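You operate a simulated robot arm through the tools that you are given. There is no shell and no other tool. Be economical: measure what you need, move in short steps, check, and stop when the job is done.

The job below is to be done with a simulated two-armed robot. You get a single attempt, and the scene is never put back.

TASK
Take the blue gear from the top of the front table and put it on the top of the narrow grey table. Then take the steel coil from the top of the front table and put it on the floor of the fixed brown tray. Then push the left door of the left red locker shut. Do these in the order given.

It is judged by the outcome, as a careful person would: the job done as asked, and still so three seconds after it is handed in. It fails if anything else is knocked over, pushed out of place, dropped, spilled or broken.

THE ROBOT
Two 7-joint arms with two-finger parallel grippers on one trunk, on a base that drives. Base frame: it is fixed to the floor where the robot stands at the start and does not move with it; the origin is under the middle of the robot, x ahead of it, y to its left, z up. Readings come in cm, rad, newtons and seconds.
The left shoulder is at the start at [6, 14.3, 79.5], the right one opposite. With the tool pointing down near the work surface each hand reaches from about 28 to 72 cm from the robot's upright axis, wherever it stands, measured 20 degrees to its own side. Places, roughly: blue gear (5x5x2 cm) [80, 0, 80]; floor of the fixed brown tray (15x22 cm) [340, 482, 76]; left door of the left red locker [-470, 440, 60]; steel coil [450, 300, 75]; top of the narrow grey table [170, -230, 80]. Payload 1.57 kg a hand.
The TCP of each hand is the grasp point between the finger pads, 3 cm short of the fingertips. In the tool frame z runs along the fingers and y along their closing line. The gripper opens to 11 cm. The fingers are 2.4 cm wide and 1.2 cm thick; the gripper's body (4.8 by 11.2 cm) begins 7.8 cm behind the TCP.
Orientation is that of the tool frame in the base frame, as [roll, pitch, yaw] about the fixed x, y, z axes, in that order (R = Rz(yaw) Ry(pitch) Rx(roll)). With the fingers straight down and closing along the base's y, the tool's x points along the base's -x, its y along +y and its z along -z.

THE INTERFACE
- The arms move only by the tool move_arm. It takes "left_plan", "right_plan" or both (then of equal length, played together; a hand with none holds still); each is a list of rows, each an object of numbers (a shift or turn left out is 0, a gripper value left out holds the last): "dx", "dy", "dz": the shift along the base's x, y, z in units of 300 mm (1.0 is 300 mm); "wx", "wy", "wz": the turn, a rotation vector about the base's x, y, z in units of 90 degrees (1.0 is 90 degrees). In form: [{"dx": .., "dy": .., "dz": .., "wx": .., "wy": .., "wz": ..}, ...]. A call has 1 to 20 rows; each row is the pose to reach, as a shift and turn from the pose commanded when the call began. "left_jaw" and "right_jaw" are, for a hand that has rows, the gripper command, from -1 (shut) to 1 (fully open), values between in proportion, set as the call begins (left out, the last holds). A call with a number of a shift or a turn outside -1 to 1 is refused whole. Rows are played at 5 a second. More than 5 cm and 0.15 rad between two rows, or a gripper value outside its range, and nothing of the call is played. Where a pose cannot be reached the arm comes as near as it can. A force on the tool above 40 N (or 10 N above the force at the start of the call, whichever is more), or a blocked arm, ends the call early, and 0.2 s more pass. Each finger travels about 4.5 cm/s and halts on what it meets, pressing with about 34 N; the grip force reading is that of the motor and also rises with nothing between the fingers. The clock runs only during rows and for 0.2 s after the last one: add rows that repeat a pose to give the fingers time. It gives the time, the measured TCP pose, the force on the tool (base axes), the opening and the grip force at its end, in the units of the frame above (readings bear some noise), with the torque about the TCP (base axes, N m) and any sound that the robot's microphone picked up, and new pictures: "show" is both (left out), scene, wrist or none (wrist: the cameras of the hands that moved).
- Cameras (640 x 400 px; columns grow to the right, rows downward): "scene" is now at [5.77, -0.71, 142.5]; the picture's right is [-0.10, -1.00, 0.00], its down [-0.60, 0.06, -0.80] and it looks along [0.80, -0.08, -0.60] (base axes); focal length 261 px, centre (320, 200). "left" rides on the left gripper at [7, -1.6, -14.1] in its tool frame; the picture's right is [0.23, 0.97, 0.00], its down [-0.86, 0.20, -0.48] and it looks along [-0.47, 0.11, 0.88] (tool axes); focal length 222 px, centre (320, 200). "right" rides on the right gripper at [7, 1.6, -14.1] in its tool frame; the picture's right is [-0.23, 0.97, 0.00], its down [-0.86, -0.20, -0.48] and it looks along [-0.47, -0.11, 0.88] (tool axes); focal length 222 px, centre (320, 200). There is no depth. A picture from a camera that has moved, and an enlarged one, comes with that camera's place and axes in the base frame and with its lens.
- move_column(by): slides the trunk up (or, below 0, down) by that many cm; the arms and the scene camera ride with it, the base frame stays. It gives what a move gives, with no picture.
- base_move(legs): drives the robot by 1 to 6 legs, each [ahead, left, turn to the left] in cm, cm and rad, along the robot's own axes; the way and the turn of a leg run together, so that a leg with both is an arc; at most 150 cm and 3.142 rad a leg. The arms and the cameras ride along, it lands a little off, and it stops where it bumps. It gives what a move gives, and a new picture of the scene camera.
- aim_head(pan, tilt): turns the head with the scene camera to pan (to the left, within 1.501 rad either way) and tilt (down, from -0.506 to 1.204), counted from straight ahead of the robot. It gives what a move gives, and a new picture of the scene camera.
- inspect(camera, box): a new picture of the part [left, top, right, bottom] of that camera's present view, enlarged. No time passes.
- job_done(): hands the job in; it is judged then, once.

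Go step by step. Nothing tells you exact positions but the pictures and the camera data: compare them with the known pose of the tool, close in by small moves and look again before you grip or let go. The budget is 165 turns and 260 pictures, counting those below and the enlarged ones. Unless the task says otherwise, let go and move clear before handing in, and close with one line.

The tools are called after ">>>" by a JSON object that holds its "fn" and its "kwargs". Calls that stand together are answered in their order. move_arm: Moves the arms, as the interface text tells. Its arguments: {"type":"object","properties":{"left_plan":{"type":"array"},"left_jaw":{"type":"number"},"right_plan":{"type":"array"},"right_jaw":{"type":"number"},"show":{"type":"string","enum":["both","scene","wrist","none"]}},"required":[]} The other tools are called the same way: move_column (by) slides the trunk up or down; base_move (legs) drives the base; aim_head (pan, tilt) turns the head that bears the scene camera; inspect (camera, box) takes an enlarged picture of a part of a camera's view; job_done () hands the job in.

At the start:

```text
time: 0.0
left_tcp_pos: [49.59, 19.52, 94.46]
left_ee_rot: [-3.141, 0.0, 3.141]
left_wrist_force: [0.7, -0.6, -0.2]
left_wrist_torque: [0.02, -0.01, 0.05]
left_width: 10.99
left_grip_force: 0.0
right_tcp_pos: [54.71, -17.79, 94.46]
right_ee_rot: [-3.141, -0.001, 3.141]
right_wrist_force: [0.0, 0.2, 0.3]
right_wrist_torque: [0.01, 0.02, 0.01]
right_width: 11.01
right_grip_force: 0.0
trunk travel left (down, up): [-39.4, 19.6]
robot x, y, heading: [0.03, -0.02, 0.0]
head pan, tilt: [-0.096, 0.641]
```

scene: 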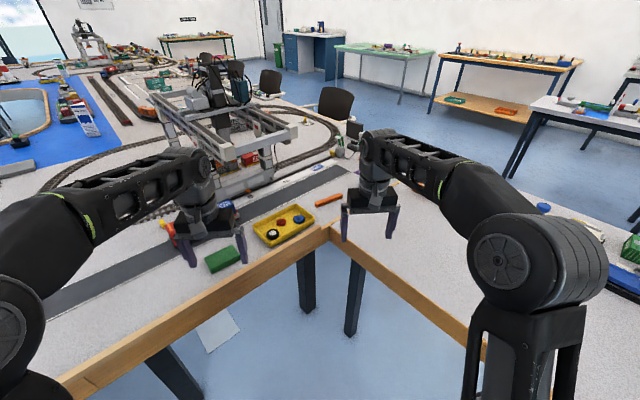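
right: 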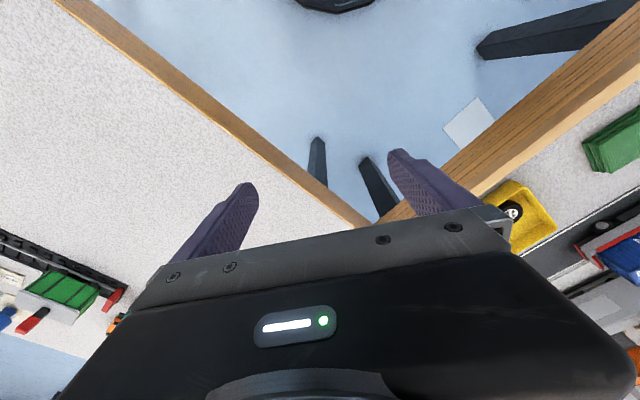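
left: 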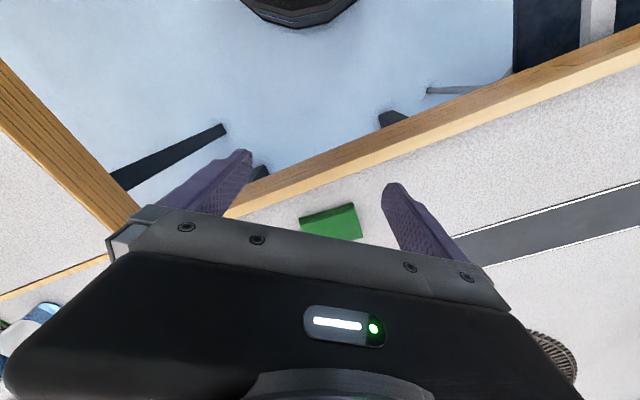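

I see a corner-shaped front table with a yellow tray holding small parts, possibly including a blue gear. I'll look closer before moving.

>>> {"fn": "inspect", "kwargs": {"camera": "scene", "box": [160, 140, 400, 290]}}

>>> {"fn": "inspect", "kwargs": {"camera": "scene", "box": [400, 20, 640, 170]}}

>>> {"fn": "inspect", "kwargs": {"camera": "scene", "box": [0, 0, 320, 200]}}

```text
2.67 times, centred on (280, 215) of scene
camera zoom: at [5.77, -0.71, 142.5], right [-0.1, -1.0, 0.0], down [-0.6, 0.06, -0.8], along [0.8, -0.08, -0.6], focal length 696 px, centre (427, 160)
```

zoom: 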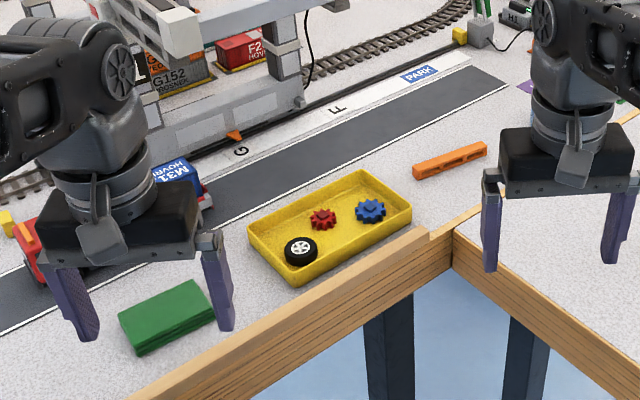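

```text
2.67 times, centred on (520, 95) of scene
camera zoom: at [5.77, -0.71, 142.5], right [-0.1, -1.0, 0.0], down [-0.6, 0.06, -0.8], along [0.8, -0.08, -0.6], focal length 696 px, centre (-213, 480)
```

zoom: 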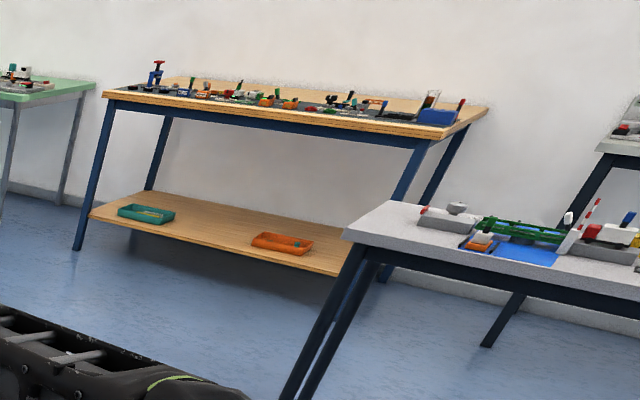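

```text
2.00 times, centred on (160, 100) of scene
camera zoom: at [5.77, -0.71, 142.5], right [-0.1, -1.0, 0.0], down [-0.6, 0.06, -0.8], along [0.8, -0.08, -0.6], focal length 522 px, centre (640, 400)
```

zoom: 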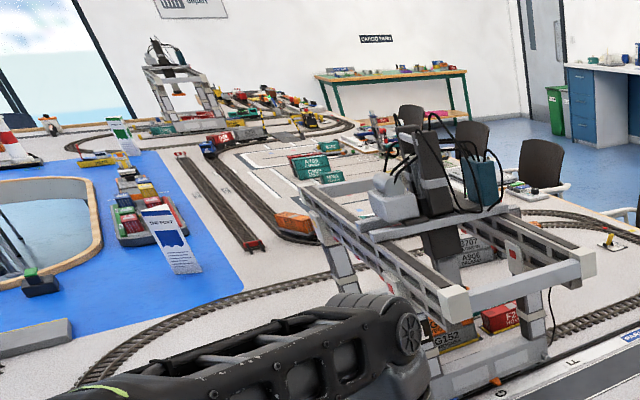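

The blue gear is in the yellow tray at about [79, 0, 80]. I'll look around to plan the driving.

>>> {"fn": "aim_head", "kwargs": {"pan": -0.9, "tilt": 0.4}}

>>> {"fn": "aim_head", "kwargs": {"pan": -1.5, "tilt": 0.6}}

>>> {"fn": "aim_head", "kwargs": {"pan": 1.5, "tilt": 0.4}}

>>> {"fn": "aim_head", "kwargs": {"pan": 0.5, "tilt": 0.3}}

```text
time: 1.1
left_tcp_pos: [49.75, 19.42, 94.51]
left_ee_rot: [3.141, 0.001, -3.14]
left_wrist_force: [0.0, 1.1, 0.7]
left_wrist_torque: [-0.01, -0.01, 0.03]
left_width: 11.0
left_grip_force: 0.1
right_tcp_pos: [54.68, -17.96, 94.55]
right_ee_rot: [3.141, 0.001, -3.141]
right_wrist_force: [0.0, 0.2, 0.7]
right_wrist_torque: [0.04, -0.01, -0.02]
right_width: 10.97
right_grip_force: 0.0
trunk travel left (down, up): [-39.4, 19.6]
robot x, y, heading: [0.17, -0.15, -0.001]
head pan, tilt: [-0.901, 0.4]
camera scene: at [2.86, -7.13, 144.67], right [-0.78, -0.62, 0.0], down [-0.24, 0.3, -0.92], along [0.57, -0.72, -0.39], focal length 261 px, centre (320, 200)
```

scene: 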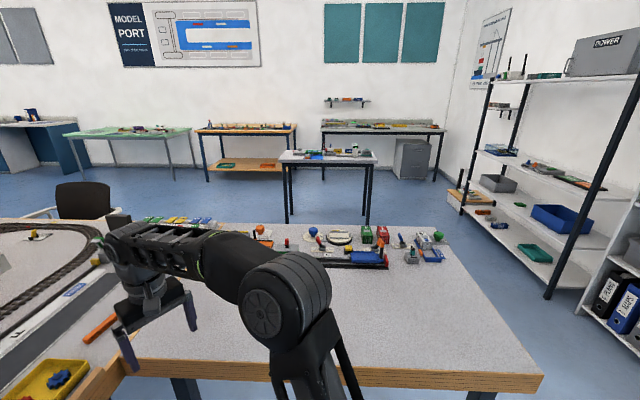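

```text
time: 2.1
left_tcp_pos: [49.66, 19.51, 94.43]
left_ee_rot: [-3.141, 0.0, -3.141]
left_wrist_force: [-0.4, -0.9, 0.3]
left_wrist_torque: [-0.04, 0.02, -0.01]
left_width: 10.98
left_grip_force: 0.1
right_tcp_pos: [54.69, -17.95, 94.47]
right_ee_rot: [3.141, -0.001, -3.141]
right_wrist_force: [-0.2, -0.4, 0.5]
right_wrist_torque: [0.04, 0.0, 0.02]
right_width: 10.99
right_grip_force: 0.1
trunk travel left (down, up): [-39.4, 19.6]
robot x, y, heading: [-0.27, -0.01, -0.004]
head pan, tilt: [-1.499, 0.6]
camera scene: at [-2.26, -8.7, 142.85], right [-1.0, -0.07, 0.0], down [-0.04, 0.56, -0.83], along [0.06, -0.82, -0.56], focal length 261 px, centre (320, 200)
```

scene: 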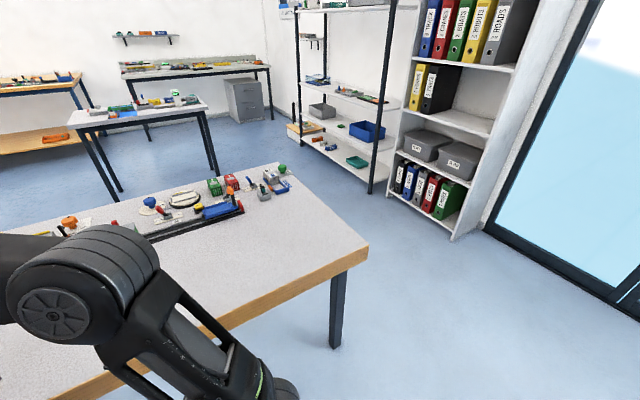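

```text
time: 4.7
left_tcp_pos: [49.6, 19.51, 94.46]
left_ee_rot: [3.141, -0.002, -3.141]
left_wrist_force: [0.8, 0.6, -0.6]
left_wrist_torque: [0.05, 0.02, -0.06]
left_width: 11.01
left_grip_force: 0.0
right_tcp_pos: [54.68, -17.9, 94.49]
right_ee_rot: [3.141, 0.001, -3.141]
right_wrist_force: [-0.2, 0.3, 0.0]
right_wrist_torque: [0.01, -0.01, 0.04]
right_width: 11.0
right_grip_force: 0.1
trunk travel left (down, up): [-39.4, 19.6]
robot x, y, heading: [-0.1, 0.09, 0.001]
head pan, tilt: [1.499, 0.4]
camera scene: at [-2.24, 9.36, 144.67], right [1.0, -0.07, 0.0], down [-0.03, -0.39, -0.92], along [0.07, 0.92, -0.39], focal length 261 px, centre (320, 200)
```

scene: 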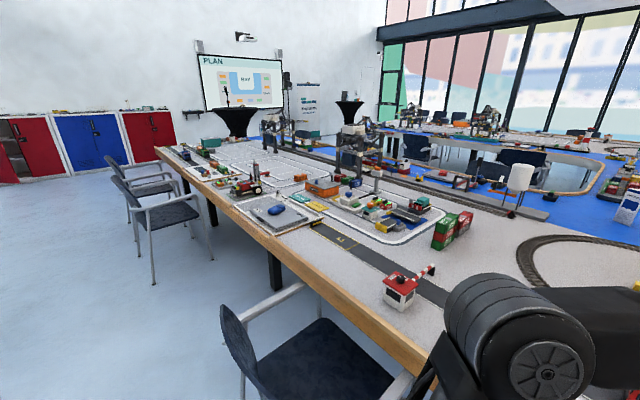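

```text
time: 6.0
left_tcp_pos: [49.49, 19.31, 94.42]
left_ee_rot: [-3.142, -0.001, -3.14]
left_wrist_force: [0.5, 0.3, 0.2]
left_wrist_torque: [-0.03, 0.0, -0.02]
left_width: 11.01
left_grip_force: 0.1
right_tcp_pos: [54.57, -17.95, 94.53]
right_ee_rot: [-3.141, 0.0, -3.141]
right_wrist_force: [-1.3, 0.6, 1.1]
right_wrist_torque: [0.01, 0.01, 0.05]
right_width: 10.99
right_grip_force: 0.0
trunk travel left (down, up): [-39.4, 19.6]
robot x, y, heading: [0.03, -0.3, -0.002]
head pan, tilt: [0.499, 0.3]
camera scene: at [5.29, 4.6, 145.6], right [0.48, -0.88, 0.0], down [-0.26, -0.14, -0.96], along [0.84, 0.46, -0.3], focal length 261 px, centre (320, 200)
```

scene: 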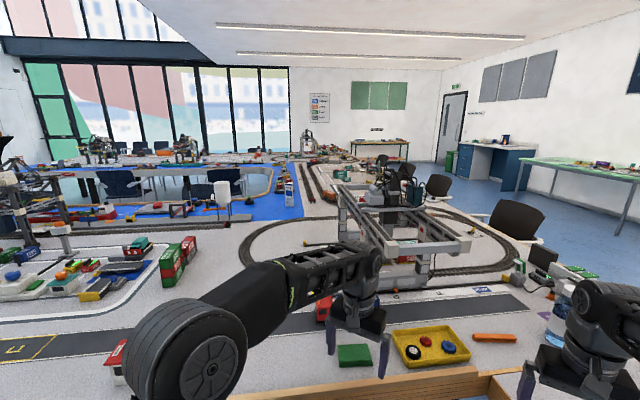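

Clear picture: the narrow grey table is at the far right (centre about [165,-230]). I drive ahead 15 cm to bring the gear into reach.

>>> {"fn": "aim_head", "kwargs": {"pan": 0.0, "tilt": 0.75}}

>>> {"fn": "base_move", "kwargs": {"legs": [[15, 0, 0]]}}

```text
time: 6.9
left_tcp_pos: [49.62, 19.38, 94.48]
left_ee_rot: [3.141, -0.002, -3.141]
left_wrist_force: [-0.3, 0.9, 0.2]
left_wrist_torque: [0.0, 0.0, 0.02]
left_width: 11.0
left_grip_force: 0.1
right_tcp_pos: [54.68, -17.99, 94.4]
right_ee_rot: [-3.142, 0.001, 3.14]
right_wrist_force: [-0.5, -0.1, -0.6]
right_wrist_torque: [0.02, 0.0, -0.01]
right_width: 11.01
right_grip_force: 0.0
trunk travel left (down, up): [-39.4, 19.6]
robot x, y, heading: [0.29, -0.03, 0.001]
head pan, tilt: [0.0, 0.75]
camera scene: at [5.39, 0.13, 141.57], right [0.0, -1.0, 0.0], down [-0.68, 0.0, -0.73], along [0.73, 0.0, -0.68], focal length 261 px, centre (320, 200)
```

scene: 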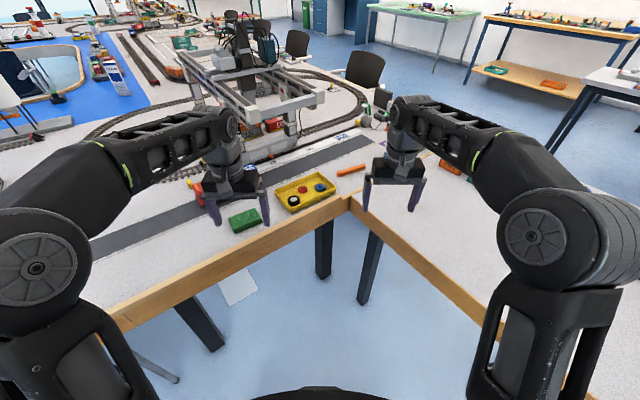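

```text
time: 8.3
left_tcp_pos: [64.91, 19.42, 94.39]
left_ee_rot: [-3.141, -0.002, 3.14]
left_wrist_force: [0.4, 1.0, -0.5]
left_wrist_torque: [0.0, 0.01, -0.02]
left_width: 11.0
left_grip_force: 0.0
right_tcp_pos: [69.7, -18.02, 94.46]
right_ee_rot: [3.141, -0.002, 3.14]
right_wrist_force: [-0.7, -0.2, -0.5]
right_wrist_torque: [-0.01, 0.01, -0.02]
right_width: 10.98
right_grip_force: 0.1
trunk travel left (down, up): [-39.4, 19.6]
robot x, y, heading: [14.86, -0.34, -0.003]
head pan, tilt: [0.0, 0.75]
camera scene: at [20.57, 0.1, 141.56], right [0.0, -1.0, 0.0], down [-0.68, 0.0, -0.73], along [0.73, 0.0, -0.68], focal length 261 px, centre (320, 200)
```

scene: 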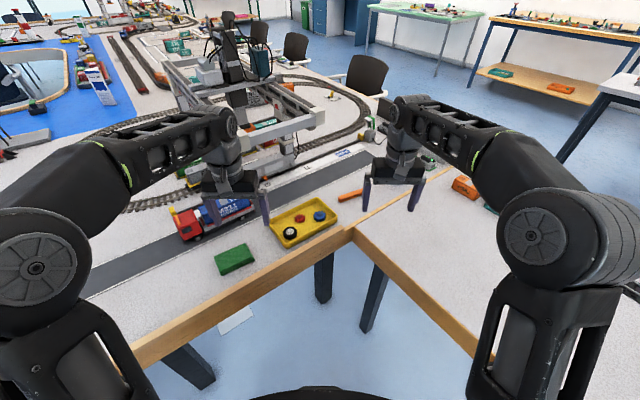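

The gear is at about [79.5, 0.3]. I'll zoom in to find the tray's orientation.

>>> {"fn": "inspect", "kwargs": {"camera": "scene", "box": [250, 180, 370, 255]}}

```text
5.33 times, centred on (310, 218) of scene
camera zoom: at [20.57, 0.1, 141.56], right [0.0, -1.0, 0.0], down [-0.68, 0.0, -0.73], along [0.73, 0.0, -0.68], focal length 1392 px, centre (373, 107)
```

zoom: 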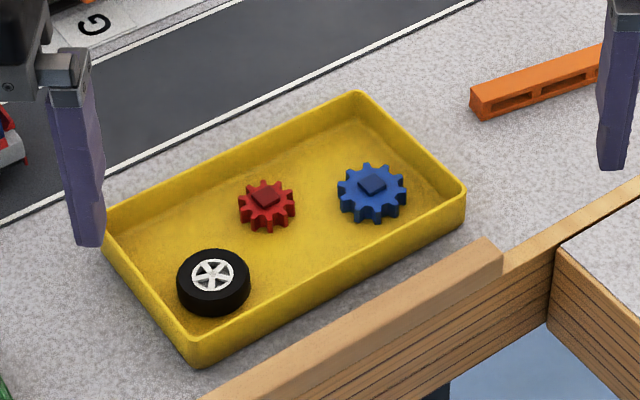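

The tray's short axis points about 37° left of x. I'll bring the right hand above the gear, turned so the fingers close along that short axis, and look with the wrist camera.

>>> {"fn": "move_arm", "kwargs": {"right_plan": [{"dx": 0.043, "dy": 0.075, "wz": -0.074}, {"dx": 0.086, "dy": 0.15, "wz": -0.148}, {"dx": 0.129, "dy": 0.225, "wz": -0.221}, {"dx": 0.172, "dy": 0.3, "wz": -0.295}, {"dx": 0.215, "dy": 0.375, "wz": -0.369}, {"dx": 0.257, "dy": 0.45, "wz": -0.443}, {"dx": 0.3, "dy": 0.525, "wz": -0.516}, {"dx": 0.343, "dy": 0.6, "wz": -0.59}, {"dx": 0.343, "dy": 0.6, "wz": -0.59}], "right_jaw": 0.4}}

```text
time: 10.3
left_tcp_pos: [64.57, 19.18, 94.6]
left_ee_rot: [-3.14, 0.001, 3.139]
left_wrist_force: [-0.5, -0.6, 0.1]
left_wrist_torque: [0.03, -0.07, 0.01]
left_width: 10.99
left_grip_force: 0.0
right_tcp_pos: [72.6, -4.83, 94.02]
right_ee_rot: [3.072, -0.039, 2.262]
right_wrist_force: [0.0, -0.1, -0.1]
right_wrist_torque: [-0.01, -0.08, -0.01]
right_width: 7.7
right_grip_force: 0.2
right hand out of reach, approached as far as the arm can: row 2, 3, 4, 5, 6, 7, 8, 9
trunk travel left (down, up): [-39.4, 19.6]
robot x, y, heading: [14.98, -0.09, -0.006]
head pan, tilt: [0.0, 0.75]
camera scene: at [20.21, 0.02, 141.58], right [0.0, -1.0, 0.0], down [-0.68, 0.0, -0.73], along [0.73, 0.0, -0.68], focal length 261 px, centre (320, 200)
camera right: at [69.01, 0.52, 108.44], right [0.9, 0.44, 0.06], down [0.38, -0.82, 0.43], along [0.24, -0.36, -0.9], focal length 222 px, centre (320, 200)
```

scene: 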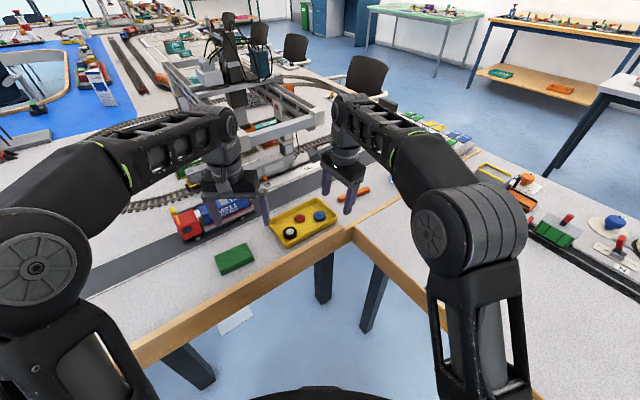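
right: 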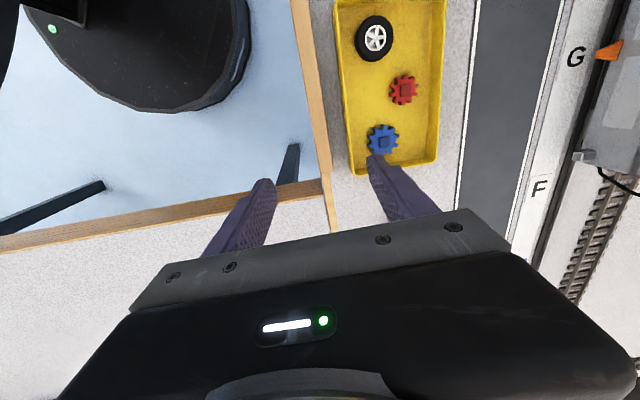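

The arm falls about 8 cm short. I drive 11 cm further ahead.

>>> {"fn": "base_move", "kwargs": {"legs": [[11, 0, 0]]}}

```text
time: 11.4
left_tcp_pos: [71.68, 19.13, 94.53]
left_ee_rot: [-3.136, -0.013, 3.136]
left_wrist_force: [-5.3, 0.6, 0.1]
left_wrist_torque: [0.02, -0.66, 0.06]
left_width: 11.0
left_grip_force: 0.1
right_tcp_pos: [80.02, -4.53, 93.81]
right_ee_rot: [3.074, -0.038, 2.266]
right_wrist_force: [0.4, 1.6, -0.1]
right_wrist_torque: [0.0, -0.05, 0.02]
right_width: 7.7
right_grip_force: 0.1
trunk travel left (down, up): [-39.4, 19.6]
robot x, y, heading: [22.19, -0.04, 0.002]
head pan, tilt: [0.0, 0.75]
stopped in leg 1: the force on the tool passed its limit at 66 N (the readings are from after the stop); the commanded pose is now the measured one
camera scene: at [27.67, 0.18, 141.56], right [0.0, -1.0, 0.0], down [-0.68, 0.0, -0.73], along [0.73, 0.0, -0.68], focal length 261 px, centre (320, 200)
```

scene: 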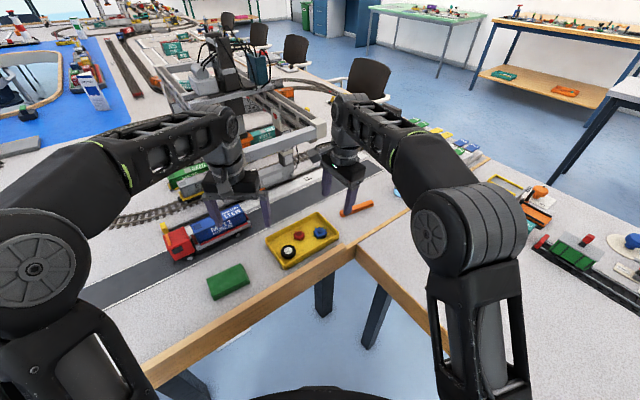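

The left hand bumped something ahead of it, likely the crane gantry. I draw the left hand back and inspect.

>>> {"fn": "move_arm", "kwargs": {"left_plan": [{"dx": -0.12}, {"dx": -0.24}, {"dx": -0.36}, {"dx": -0.5}, {"dx": -0.5}], "show": "scene"}}

>>> {"fn": "inspect", "kwargs": {"camera": "scene", "box": [120, 60, 400, 235]}}

```text
time: 12.6
left_tcp_pos: [56.65, 19.04, 94.56]
left_ee_rot: [-3.136, -0.008, 3.135]
left_wrist_force: [0.8, 0.3, -0.4]
left_wrist_torque: [0.01, 0.03, -0.02]
left_width: 11.0
left_grip_force: 0.1
right_tcp_pos: [80.0, -4.55, 93.73]
right_ee_rot: [3.073, -0.04, 2.265]
right_wrist_force: [0.8, -0.8, -0.8]
right_wrist_torque: [0.01, 0.0, -0.03]
right_width: 7.73
right_grip_force: 0.0
trunk travel left (down, up): [-39.4, 19.6]
robot x, y, heading: [22.13, -0.25, 0.002]
head pan, tilt: [0.0, 0.75]
camera scene: at [27.79, 0.13, 141.56], right [0.0, -1.0, 0.0], down [-0.68, 0.0, -0.73], along [0.73, 0.0, -0.68], focal length 261 px, centre (320, 200)
```

scene: 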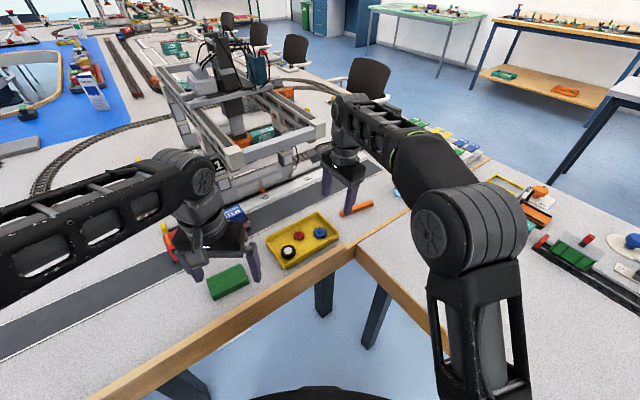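

```text
2.29 times, centred on (260, 148) of scene
camera zoom: at [27.79, 0.13, 141.56], right [0.0, -1.0, 0.0], down [-0.68, 0.0, -0.73], along [0.73, 0.0, -0.68], focal length 597 px, centre (457, 320)
```

zoom: 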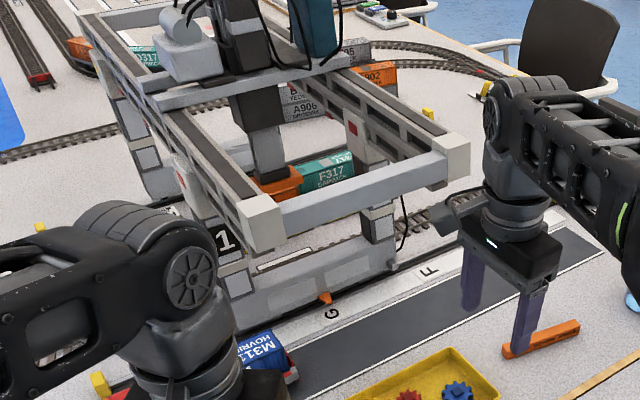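

The crane looks unharmed and in place. Now I level the right hand above the gear.

>>> {"fn": "move_arm", "kwargs": {"right_plan": [{"dy": 0.08, "wx": -0.024, "wy": 0.008, "wz": -0.016}, {"dy": 0.162, "wx": -0.047, "wy": 0.017, "wz": -0.032}, {"dy": 0.162, "wx": -0.047, "wy": 0.017, "wz": -0.032}], "show": "wrist"}}

```text
time: 13.4
left_tcp_pos: [56.33, 19.16, 94.64]
left_ee_rot: [-3.134, -0.009, 3.134]
left_wrist_force: [-0.2, 0.2, 0.5]
left_wrist_torque: [-0.05, -0.07, -0.03]
left_width: 11.0
left_grip_force: 0.0
right_tcp_pos: [77.7, -1.61, 96.17]
right_ee_rot: [3.08, 0.018, 2.209]
right_wrist_force: [-0.8, 0.8, 0.1]
right_wrist_torque: [-0.06, -0.11, 0.04]
right_width: 7.71
right_grip_force: 0.1
right hand out of reach, approached as far as the arm can: row 1, 2, 3
trunk travel left (down, up): [-39.4, 19.6]
robot x, y, heading: [22.19, 0.09, -0.002]
head pan, tilt: [0.0, 0.75]
camera right: at [74.06, 4.71, 110.22], right [0.92, 0.4, 0.06], down [0.32, -0.82, 0.48], along [0.24, -0.42, -0.87], focal length 222 px, centre (320, 200)
```

right: 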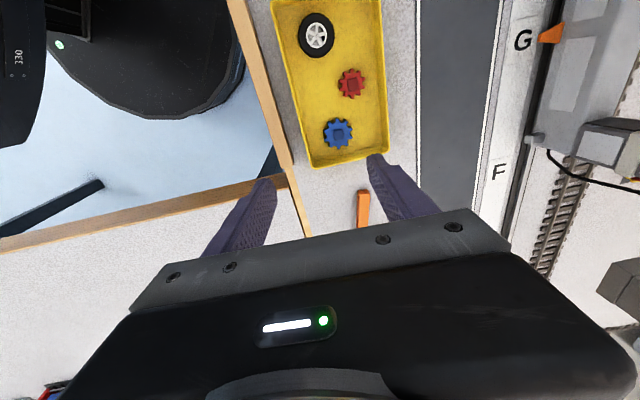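

Still just short; a turn of the base to the left puts the gear in the right hand's best zone. First I draw the right hand back so that it clears the crane.

>>> {"fn": "move_arm", "kwargs": {"right_plan": [{"dx": -0.06, "dy": -0.1, "wz": 0.04}, {"dx": -0.12, "dy": -0.2, "wz": 0.08}, {"dx": -0.18, "dy": -0.3, "wz": 0.12}, {"dx": -0.24, "dy": -0.4, "wz": 0.16}, {"dx": -0.3, "dy": -0.5, "wz": 0.21}, {"dx": -0.36, "dy": -0.6, "wz": 0.26}, {"dx": -0.36, "dy": -0.6, "wz": 0.26}], "show": "none"}}

>>> {"fn": "base_move", "kwargs": {"legs": [[0, 0, 0.35]]}}

```text
time: 15.0
left_tcp_pos: [56.66, 19.11, 94.54]
left_ee_rot: [-3.138, -0.01, 3.134]
left_wrist_force: [0.7, -0.3, -1.0]
left_wrist_torque: [-0.01, 0.0, -0.05]
left_width: 11.01
left_grip_force: 0.0
right_tcp_pos: [67.23, -19.69, 96.0]
right_ee_rot: [3.081, 0.015, 2.617]
right_wrist_force: [0.5, 0.3, 0.6]
right_wrist_torque: [-0.01, -0.01, 0.0]
right_width: 7.69
right_grip_force: 0.1
trunk travel left (down, up): [-39.4, 19.6]
robot x, y, heading: [22.4, 0.05, -0.003]
head pan, tilt: [0.0, 0.75]
```

```text
time: 16.5
left_tcp_pos: [48.07, 29.57, 94.6]
left_ee_rot: [-3.138, -0.01, -2.799]
left_wrist_force: [-0.4, 0.3, -0.8]
left_wrist_torque: [-0.01, 0.0, 0.01]
left_width: 11.01
left_grip_force: 0.0
right_tcp_pos: [71.18, -3.24, 96.11]
right_ee_rot: [3.082, 0.013, 2.966]
right_wrist_force: [-0.7, 0.9, -0.2]
right_wrist_torque: [0.0, 0.01, 0.0]
right_width: 7.69
right_grip_force: 0.1
trunk travel left (down, up): [-39.4, 19.6]
robot x, y, heading: [22.54, -0.38, 0.349]
head pan, tilt: [0.0, 0.75]
camera scene: at [27.44, 1.96, 141.56], right [0.34, -0.94, 0.0], down [-0.64, -0.23, -0.73], along [0.69, 0.25, -0.68], focal length 261 px, centre (320, 200)
```

scene: 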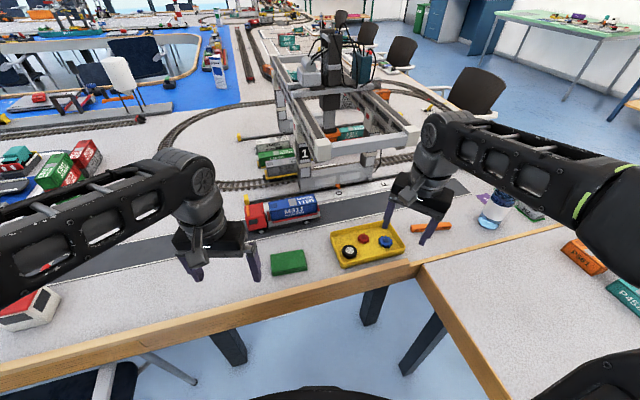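

Now the right hand goes above the gear, levelled and with the fingers closing at 60°.

>>> {"fn": "move_arm", "kwargs": {"right_plan": [{"dx": 0.1, "dy": 0.039, "wx": -0.012, "wy": 0.005, "wz": -0.07}, {"dx": 0.2, "dy": 0.078, "dz": -0.06, "wx": -0.024, "wy": 0.01, "wz": -0.14}, {"dx": 0.293, "dy": 0.117, "dz": -0.13, "wx": -0.036, "wy": 0.015, "wz": -0.22}, {"dx": 0.293, "dy": 0.117, "dz": -0.13, "wx": -0.036, "wy": 0.015, "wz": -0.22}], "show": "both"}}

```text
time: 17.5
left_tcp_pos: [48.08, 29.64, 94.6]
left_ee_rot: [-3.138, -0.011, -2.799]
left_wrist_force: [0.0, -0.1, 0.4]
left_wrist_torque: [-0.01, 0.02, 0.01]
left_width: 10.98
left_grip_force: 0.1
right_tcp_pos: [80.07, 0.35, 92.11]
right_ee_rot: [-3.141, 0.009, 2.618]
right_wrist_force: [0.5, 0.2, -0.2]
right_wrist_torque: [0.02, 0.01, 0.0]
right_width: 7.69
right_grip_force: 0.1
trunk travel left (down, up): [-39.4, 19.6]
robot x, y, heading: [22.64, -0.11, 0.351]
head pan, tilt: [0.0, 0.75]
camera scene: at [27.44, 1.94, 141.56], right [0.34, -0.94, 0.0], down [-0.64, -0.23, -0.73], along [0.69, 0.25, -0.68], focal length 261 px, centre (320, 200)
camera right: at [74.66, 5.22, 106.16], right [0.68, 0.73, 0.0], down [0.64, -0.6, 0.49], along [0.36, -0.33, -0.87], focal length 222 px, centre (320, 200)
```

scene: 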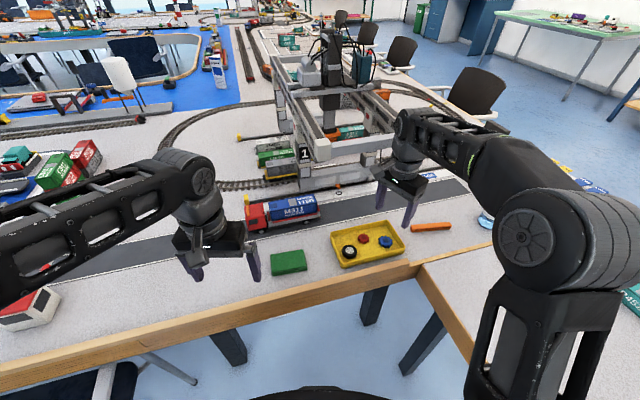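
right: 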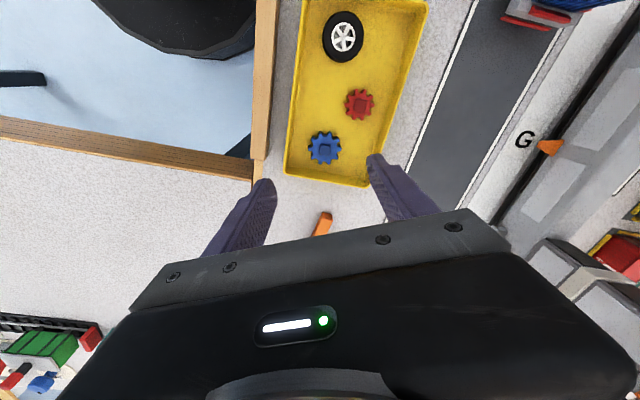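

The wrist view puts the gear at [80.6, 0.35]. I align with the tray's short axis, narrow the jaw to 6.8 cm and lower to z 86.

>>> {"fn": "move_arm", "kwargs": {"right_plan": [{"dx": 0.012, "dy": 0.0, "dz": -0.05, "wz": -0.08}, {"dx": 0.024, "dy": 0.005, "dz": -0.12, "wz": -0.16}, {"dx": 0.024, "dy": 0.005, "dz": -0.2, "wz": -0.17}, {"dx": 0.024, "dy": 0.005, "dz": -0.2, "wz": -0.17}], "right_jaw": 0.236, "show": "wrist"}}

>>> {"fn": "inspect", "kwargs": {"camera": "scene", "box": [310, 180, 470, 280]}}

```text
time: 18.5
left_tcp_pos: [47.99, 29.63, 94.49]
left_ee_rot: [-3.139, -0.01, -2.799]
left_wrist_force: [0.1, 0.0, 0.1]
left_wrist_torque: [0.0, -0.02, 0.02]
left_width: 11.02
left_grip_force: 0.1
right_tcp_pos: [80.74, 0.49, 86.13]
right_ee_rot: [-3.142, 0.009, 2.353]
right_wrist_force: [-0.1, 0.5, -0.1]
right_wrist_torque: [-0.02, 0.02, -0.02]
right_width: 6.81
right_grip_force: 0.0
trunk travel left (down, up): [-39.4, 19.6]
robot x, y, heading: [22.46, -0.1, 0.349]
head pan, tilt: [0.0, 0.75]
camera right: at [76.81, 6.64, 100.21], right [0.85, 0.52, 0.0], down [0.46, -0.74, 0.49], along [0.26, -0.41, -0.87], focal length 222 px, centre (320, 200)
```

right: 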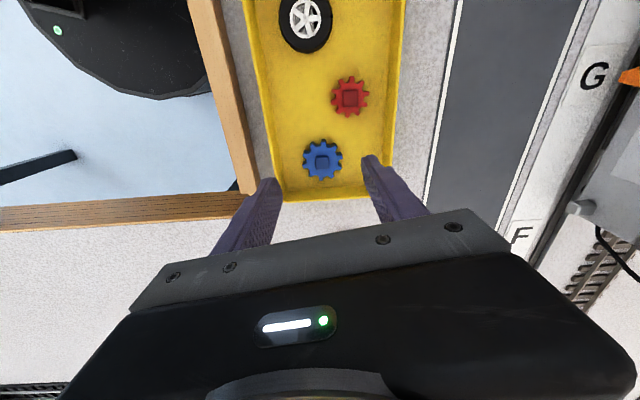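

```text
4.00 times, centred on (390, 230) of scene
camera zoom: at [27.45, 1.94, 141.56], right [0.34, -0.94, 0.0], down [-0.64, -0.23, -0.73], along [0.69, 0.25, -0.68], focal length 1044 px, centre (40, 80)
```

zoom: 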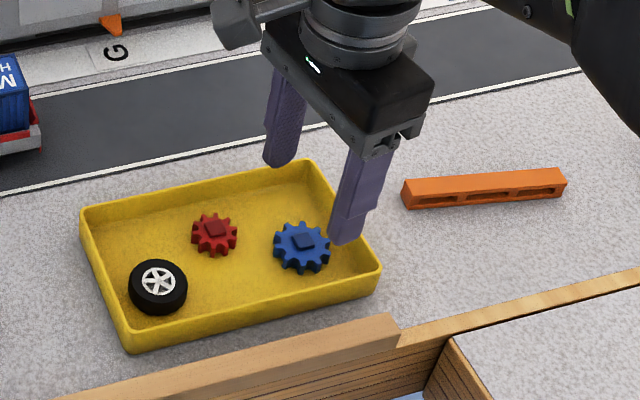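

The hand is centred on the gear to within 2 mm. I lower to z 82.3.

>>> {"fn": "move_arm", "kwargs": {"right_plan": [{"dz": -0.05}, {"dz": -0.1}, {"dz": -0.128}, {"dz": -0.128}], "show": "wrist"}}

>>> {"fn": "inspect", "kwargs": {"camera": "scene", "box": [310, 180, 470, 280]}}

```text
time: 19.5
left_tcp_pos: [47.99, 29.6, 94.56]
left_ee_rot: [-3.138, -0.012, -2.798]
left_wrist_force: [-0.4, -0.2, -0.4]
left_wrist_torque: [0.01, 0.03, 0.0]
left_width: 11.0
left_grip_force: 0.1
right_tcp_pos: [80.77, 0.4, 82.29]
right_ee_rot: [-3.139, 0.011, 2.353]
right_wrist_force: [0.8, -0.1, -0.1]
right_wrist_torque: [0.0, 0.0, -0.01]
right_width: 6.8
right_grip_force: 0.1
trunk travel left (down, up): [-39.4, 19.6]
robot x, y, heading: [22.42, -0.42, 0.348]
head pan, tilt: [0.0, 0.75]
camera right: at [76.79, 6.63, 96.36], right [0.85, 0.53, 0.0], down [0.46, -0.74, 0.49], along [0.26, -0.41, -0.87], focal length 222 px, centre (320, 200)
```

right: 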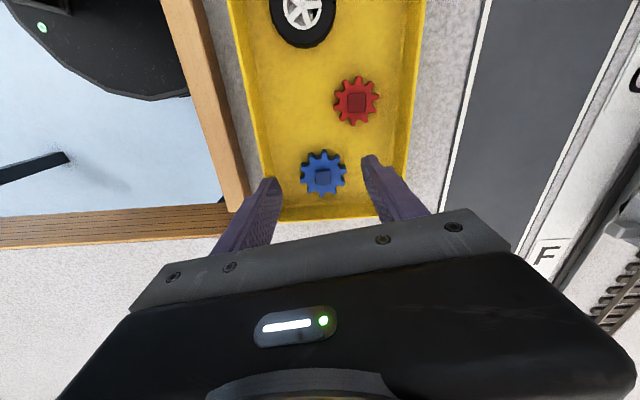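

```text
4.00 times, centred on (390, 230) of scene
camera zoom: at [27.45, 1.94, 141.56], right [0.34, -0.94, 0.0], down [-0.64, -0.23, -0.73], along [0.69, 0.25, -0.68], focal length 1044 px, centre (40, 80)
```

zoom: 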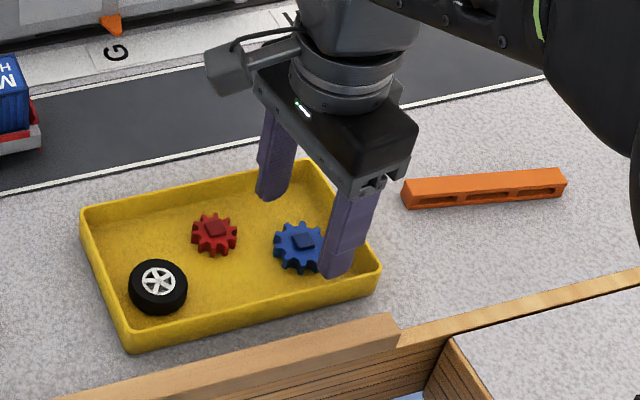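

Alignment holds. Lowering gently another 1.5 cm toward the tray floor.

>>> {"fn": "move_arm", "kwargs": {"right_plan": [{"dy": 0.007, "dz": -0.015}, {"dy": 0.007, "dz": -0.03}, {"dy": 0.007, "dz": -0.045}, {"dy": 0.007, "dz": -0.045}], "show": "none"}}

>>> {"fn": "inspect", "kwargs": {"camera": "scene", "box": [340, 200, 436, 260]}}

```text
time: 20.2
left_tcp_pos: [48.04, 29.65, 94.65]
left_ee_rot: [-3.136, -0.008, -2.801]
left_wrist_force: [-0.5, -0.5, 0.0]
left_wrist_torque: [0.04, 0.0, 0.0]
left_width: 10.99
left_grip_force: 0.1
right_tcp_pos: [80.78, 0.86, 81.98]
right_ee_rot: [3.133, 0.015, 2.351]
right_wrist_force: [-4.6, -1.8, 22.9]
right_wrist_torque: [-0.62, 1.01, -0.05]
right_width: 7.2
right_grip_force: 2.6
trunk travel left (down, up): [-39.4, 19.6]
robot x, y, heading: [22.45, -0.38, 0.351]
head pan, tilt: [0.0, 0.75]
stopped in row 3 (right hand): the force on the tool passed its limit at 46 N (the readings are from after the stop); the commanded pose is now the measured one
```

```text
6.67 times, centred on (388, 230) of scene
camera zoom: at [27.26, 1.94, 141.59], right [0.34, -0.94, 0.0], down [-0.64, -0.23, -0.73], along [0.69, 0.25, -0.68], focal length 1740 px, centre (-133, 0)
```

zoom: 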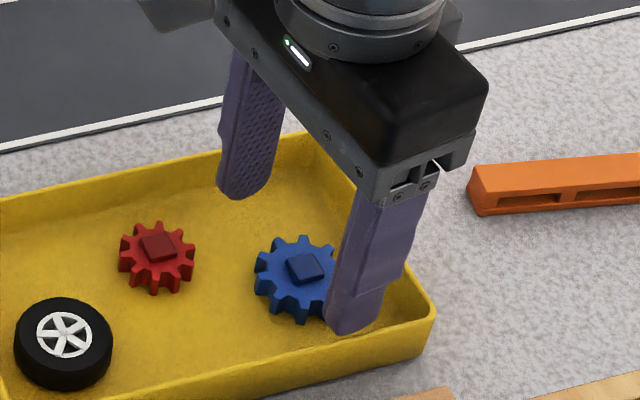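

The near fingertip met the tray floor at z≈79 (tips). I lift 2 mm and close on the gear.

>>> {"fn": "move_arm", "kwargs": {"right_plan": [{"dz": 0.008}, {"dz": 0.008}], "show": "none"}}

>>> {"fn": "move_arm", "kwargs": {"right_plan": [{"dz": 0.0}, {"dz": 0.0}, {"dz": 0.0}, {"dz": 0.0}, {"dz": 0.0}], "right_jaw": -0.3, "show": "wrist"}}

>>> {"fn": "inspect", "kwargs": {"camera": "scene", "box": [340, 200, 436, 260]}}

```text
time: 20.8
left_tcp_pos: [47.94, 29.56, 94.65]
left_ee_rot: [-3.137, -0.008, -2.8]
left_wrist_force: [-0.3, -0.1, -0.6]
left_wrist_torque: [0.01, -0.01, 0.04]
left_width: 11.01
left_grip_force: 0.0
right_tcp_pos: [80.66, 0.71, 81.96]
right_ee_rot: [3.136, 0.016, 2.353]
right_wrist_force: [-3.6, -0.2, 13.3]
right_wrist_torque: [-0.35, 0.68, -0.09]
right_width: 7.06
right_grip_force: 1.6
trunk travel left (down, up): [-39.4, 19.6]
robot x, y, heading: [22.45, 0.34, 0.347]
head pan, tilt: [0.0, 0.75]
```

```text
time: 22.0
left_tcp_pos: [47.98, 29.6, 94.51]
left_ee_rot: [-3.137, -0.011, -2.8]
left_wrist_force: [-0.2, -0.5, -0.3]
left_wrist_torque: [0.0, -0.02, 0.02]
left_width: 10.98
left_grip_force: 0.0
right_tcp_pos: [80.76, 0.77, 81.81]
right_ee_rot: [3.137, 0.015, 2.355]
right_wrist_force: [-0.8, -0.4, -0.4]
right_wrist_torque: [-0.02, 0.0, -0.03]
right_width: 3.86
right_grip_force: 0.1
trunk travel left (down, up): [-39.4, 19.6]
robot x, y, heading: [22.37, -0.12, 0.352]
head pan, tilt: [0.0, 0.75]
camera right: at [76.9, 6.84, 95.96], right [0.85, 0.53, 0.01], down [0.46, -0.74, 0.49], along [0.26, -0.41, -0.87], focal length 222 px, centre (320, 200)
```

right: 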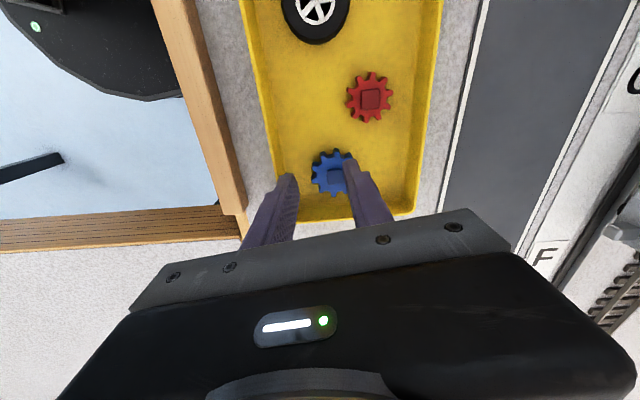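

```text
6.67 times, centred on (388, 230) of scene
camera zoom: at [27.46, 1.94, 141.56], right [0.34, -0.94, 0.0], down [-0.64, -0.23, -0.73], along [0.69, 0.25, -0.68], focal length 1740 px, centre (-133, 0)
```

zoom: 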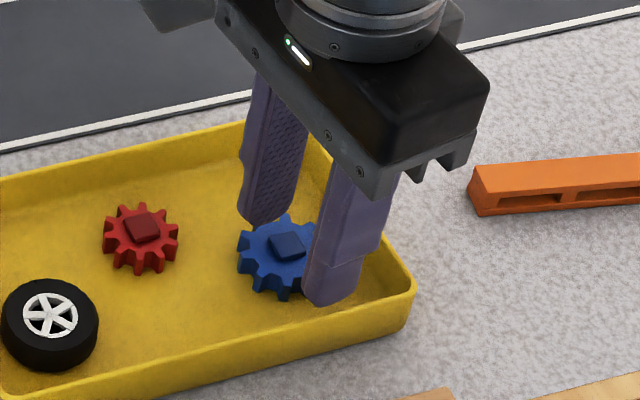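

The grip missed: the tray and gear sit lower than I assumed (the finger touched the tray's rim), and the tray shifted a little. I open, lift and re-measure.

>>> {"fn": "move_arm", "kwargs": {"right_plan": [{"dz": 0.03}, {"dz": 0.13}, {"dz": 0.2}, {"dz": 0.2}], "show": "wrist"}}

>>> {"fn": "inspect", "kwargs": {"camera": "scene", "box": [310, 180, 470, 280]}}

```text
time: 23.0
left_tcp_pos: [47.97, 29.73, 94.46]
left_ee_rot: [-3.139, -0.01, -2.799]
left_wrist_force: [0.6, -1.2, 0.2]
left_wrist_torque: [0.0, 0.0, 0.01]
left_width: 11.01
left_grip_force: 0.0
right_tcp_pos: [80.85, 0.5, 88.07]
right_ee_rot: [3.137, 0.014, 2.352]
right_wrist_force: [0.2, -0.2, 0.4]
right_wrist_torque: [0.01, 0.04, -0.01]
right_width: 3.84
right_grip_force: 0.1
trunk travel left (down, up): [-39.4, 19.6]
robot x, y, heading: [22.58, 0.3, 0.348]
head pan, tilt: [0.0, 0.75]
camera right: at [76.94, 6.8, 102.04], right [0.85, 0.53, 0.01], down [0.46, -0.74, 0.49], along [0.26, -0.41, -0.87], focal length 222 px, centre (320, 200)
```

right: 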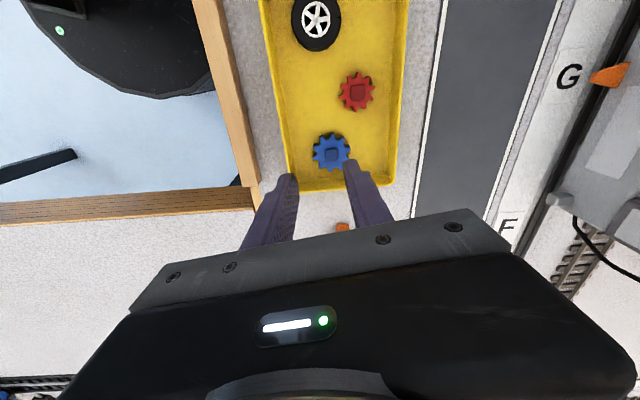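

```text
4.00 times, centred on (390, 230) of scene
camera zoom: at [27.46, 1.94, 141.56], right [0.34, -0.94, 0.0], down [-0.64, -0.23, -0.73], along [0.69, 0.25, -0.68], focal length 1044 px, centre (40, 80)
```

zoom: 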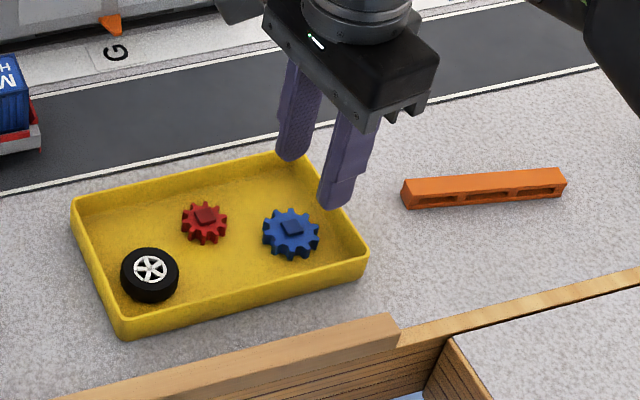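

Triangulating several views puts the gear's hub top at z≈79 and the gear now at [81.8, 1.35], tray rim at ≈79.5; the tray moved about 1.5 cm, which I'll undo later. I reposition offset from the near wall with a 6.2 cm opening and stop just above the rim.

>>> {"fn": "move_arm", "kwargs": {"right_plan": [{"dx": 0.046, "dy": 0.04, "wx": 0.004, "wy": 0.008, "wz": -0.045}, {"dx": 0.046, "dy": 0.04, "dz": -0.07, "wx": 0.004, "wy": 0.008, "wz": -0.045}, {"dx": 0.046, "dy": 0.04, "dz": -0.136, "wx": 0.004, "wy": 0.008, "wz": -0.045}, {"dx": 0.046, "dy": 0.04, "dz": -0.136, "wx": 0.004, "wy": 0.008, "wz": -0.045}], "right_jaw": 0.127, "show": "wrist"}}

>>> {"fn": "inspect", "kwargs": {"camera": "scene", "box": [340, 200, 436, 260]}}

```text
time: 24.0
left_tcp_pos: [48.11, 29.63, 94.47]
left_ee_rot: [-3.14, -0.01, -2.801]
left_wrist_force: [0.2, -0.1, -0.8]
left_wrist_torque: [-0.01, 0.0, -0.05]
left_width: 10.99
left_grip_force: 0.1
right_tcp_pos: [82.23, 1.96, 83.81]
right_ee_rot: [3.14, 0.0, 2.283]
right_wrist_force: [-0.1, 0.0, 0.5]
right_wrist_torque: [0.04, -0.02, 0.0]
right_width: 6.22
right_grip_force: 0.2
trunk travel left (down, up): [-39.4, 19.6]
robot x, y, heading: [22.13, -0.11, 0.352]
head pan, tilt: [0.0, 0.75]
camera right: at [78.84, 8.19, 97.94], right [0.89, 0.46, 0.0], down [0.41, -0.78, 0.48], along [0.22, -0.42, -0.88], focal length 222 px, centre (320, 200)
```

right: 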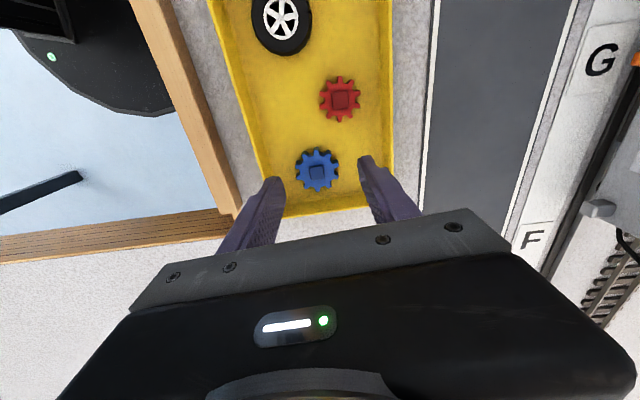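

```text
6.67 times, centred on (388, 230) of scene
camera zoom: at [27.46, 1.94, 141.56], right [0.34, -0.94, 0.0], down [-0.64, -0.23, -0.73], along [0.69, 0.25, -0.68], focal length 1740 px, centre (-133, 0)
```

zoom: 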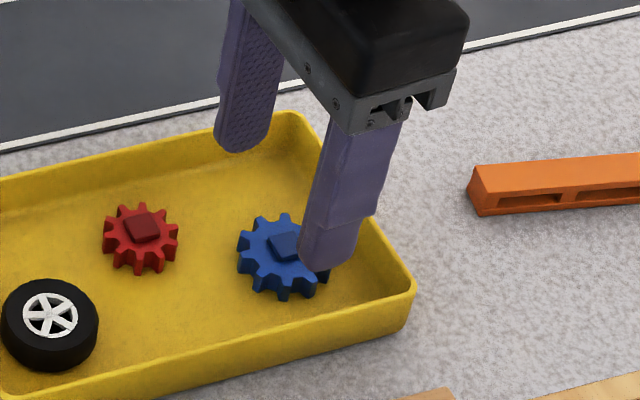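

Geometry checks: the near finger has about 0.7 cm to the wall and 0.35 cm to the gear. I lower in small steps to TCP z 80.6.

>>> {"fn": "move_arm", "kwargs": {"right_plan": [{"dz": -0.03}, {"dz": -0.06}, {"dz": -0.08}, {"dz": -0.095}, {"dz": -0.107}, {"dz": -0.107}], "show": "wrist"}}

>>> {"fn": "inspect", "kwargs": {"camera": "scene", "box": [340, 200, 436, 260]}}

```text
time: 25.4
left_tcp_pos: [48.05, 29.71, 94.57]
left_ee_rot: [-3.139, -0.011, -2.799]
left_wrist_force: [-0.6, -0.1, 0.1]
left_wrist_torque: [-0.04, 0.01, 0.03]
left_width: 11.02
left_grip_force: 0.0
right_tcp_pos: [82.21, 1.88, 80.7]
right_ee_rot: [3.141, -0.001, 2.282]
right_wrist_force: [0.1, -0.3, -0.1]
right_wrist_torque: [0.01, -0.03, 0.02]
right_width: 6.21
right_grip_force: 0.1
trunk travel left (down, up): [-39.4, 19.6]
robot x, y, heading: [22.42, -0.02, 0.348]
head pan, tilt: [0.0, 0.75]
camera right: at [78.88, 8.17, 94.72], right [0.89, 0.46, 0.0], down [0.41, -0.78, 0.48], along [0.22, -0.42, -0.88], focal length 222 px, centre (320, 200)
```

right: 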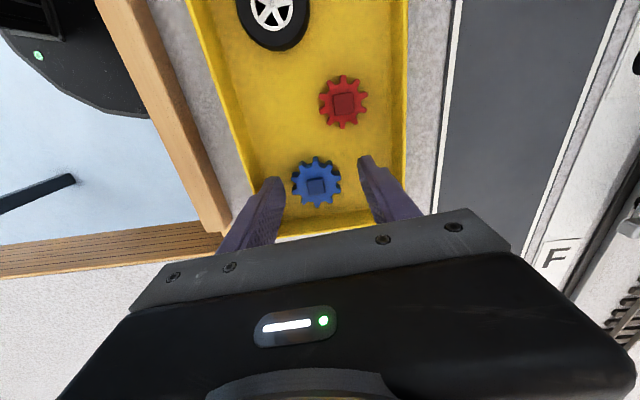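

```text
6.67 times, centred on (388, 230) of scene
camera zoom: at [27.46, 1.94, 141.56], right [0.34, -0.94, 0.0], down [-0.64, -0.23, -0.73], along [0.69, 0.25, -0.68], focal length 1740 px, centre (-133, 0)
```

zoom: 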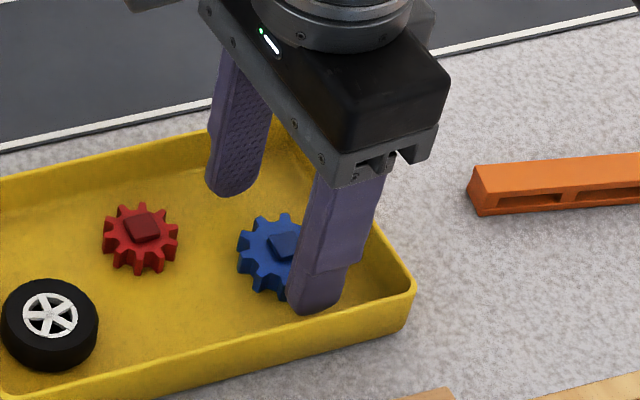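

No contact; fingers are inside the tray around the gear. I lower up to 0.9 cm more.

>>> {"fn": "move_arm", "kwargs": {"right_plan": [{"dz": -0.008}, {"dz": -0.016}, {"dz": -0.024}, {"dz": -0.03}], "show": "none"}}

>>> {"fn": "inspect", "kwargs": {"camera": "scene", "box": [340, 200, 436, 260]}}

```text
time: 26.4
left_tcp_pos: [47.95, 29.64, 94.42]
left_ee_rot: [-3.138, -0.01, -2.798]
left_wrist_force: [-0.5, 0.1, -0.8]
left_wrist_torque: [-0.01, 0.0, 0.03]
left_width: 10.99
left_grip_force: 0.0
right_tcp_pos: [82.3, 1.94, 79.76]
right_ee_rot: [-3.14, 0.001, 2.283]
right_wrist_force: [-0.2, -0.1, -0.6]
right_wrist_torque: [-0.01, 0.01, -0.05]
right_width: 6.23
right_grip_force: 0.0
trunk travel left (down, up): [-39.4, 19.6]
robot x, y, heading: [22.21, -0.21, 0.349]
head pan, tilt: [0.0, 0.75]
```

```text
6.67 times, centred on (388, 230) of scene
camera zoom: at [27.46, 1.94, 141.56], right [0.34, -0.94, 0.0], down [-0.64, -0.23, -0.73], along [0.69, 0.25, -0.68], focal length 1740 px, centre (-133, 0)
```

zoom: 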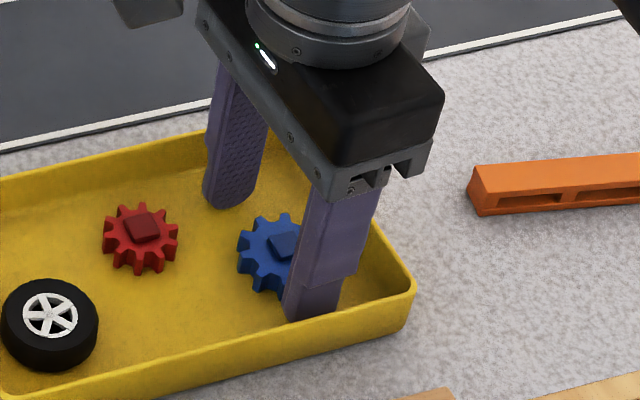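

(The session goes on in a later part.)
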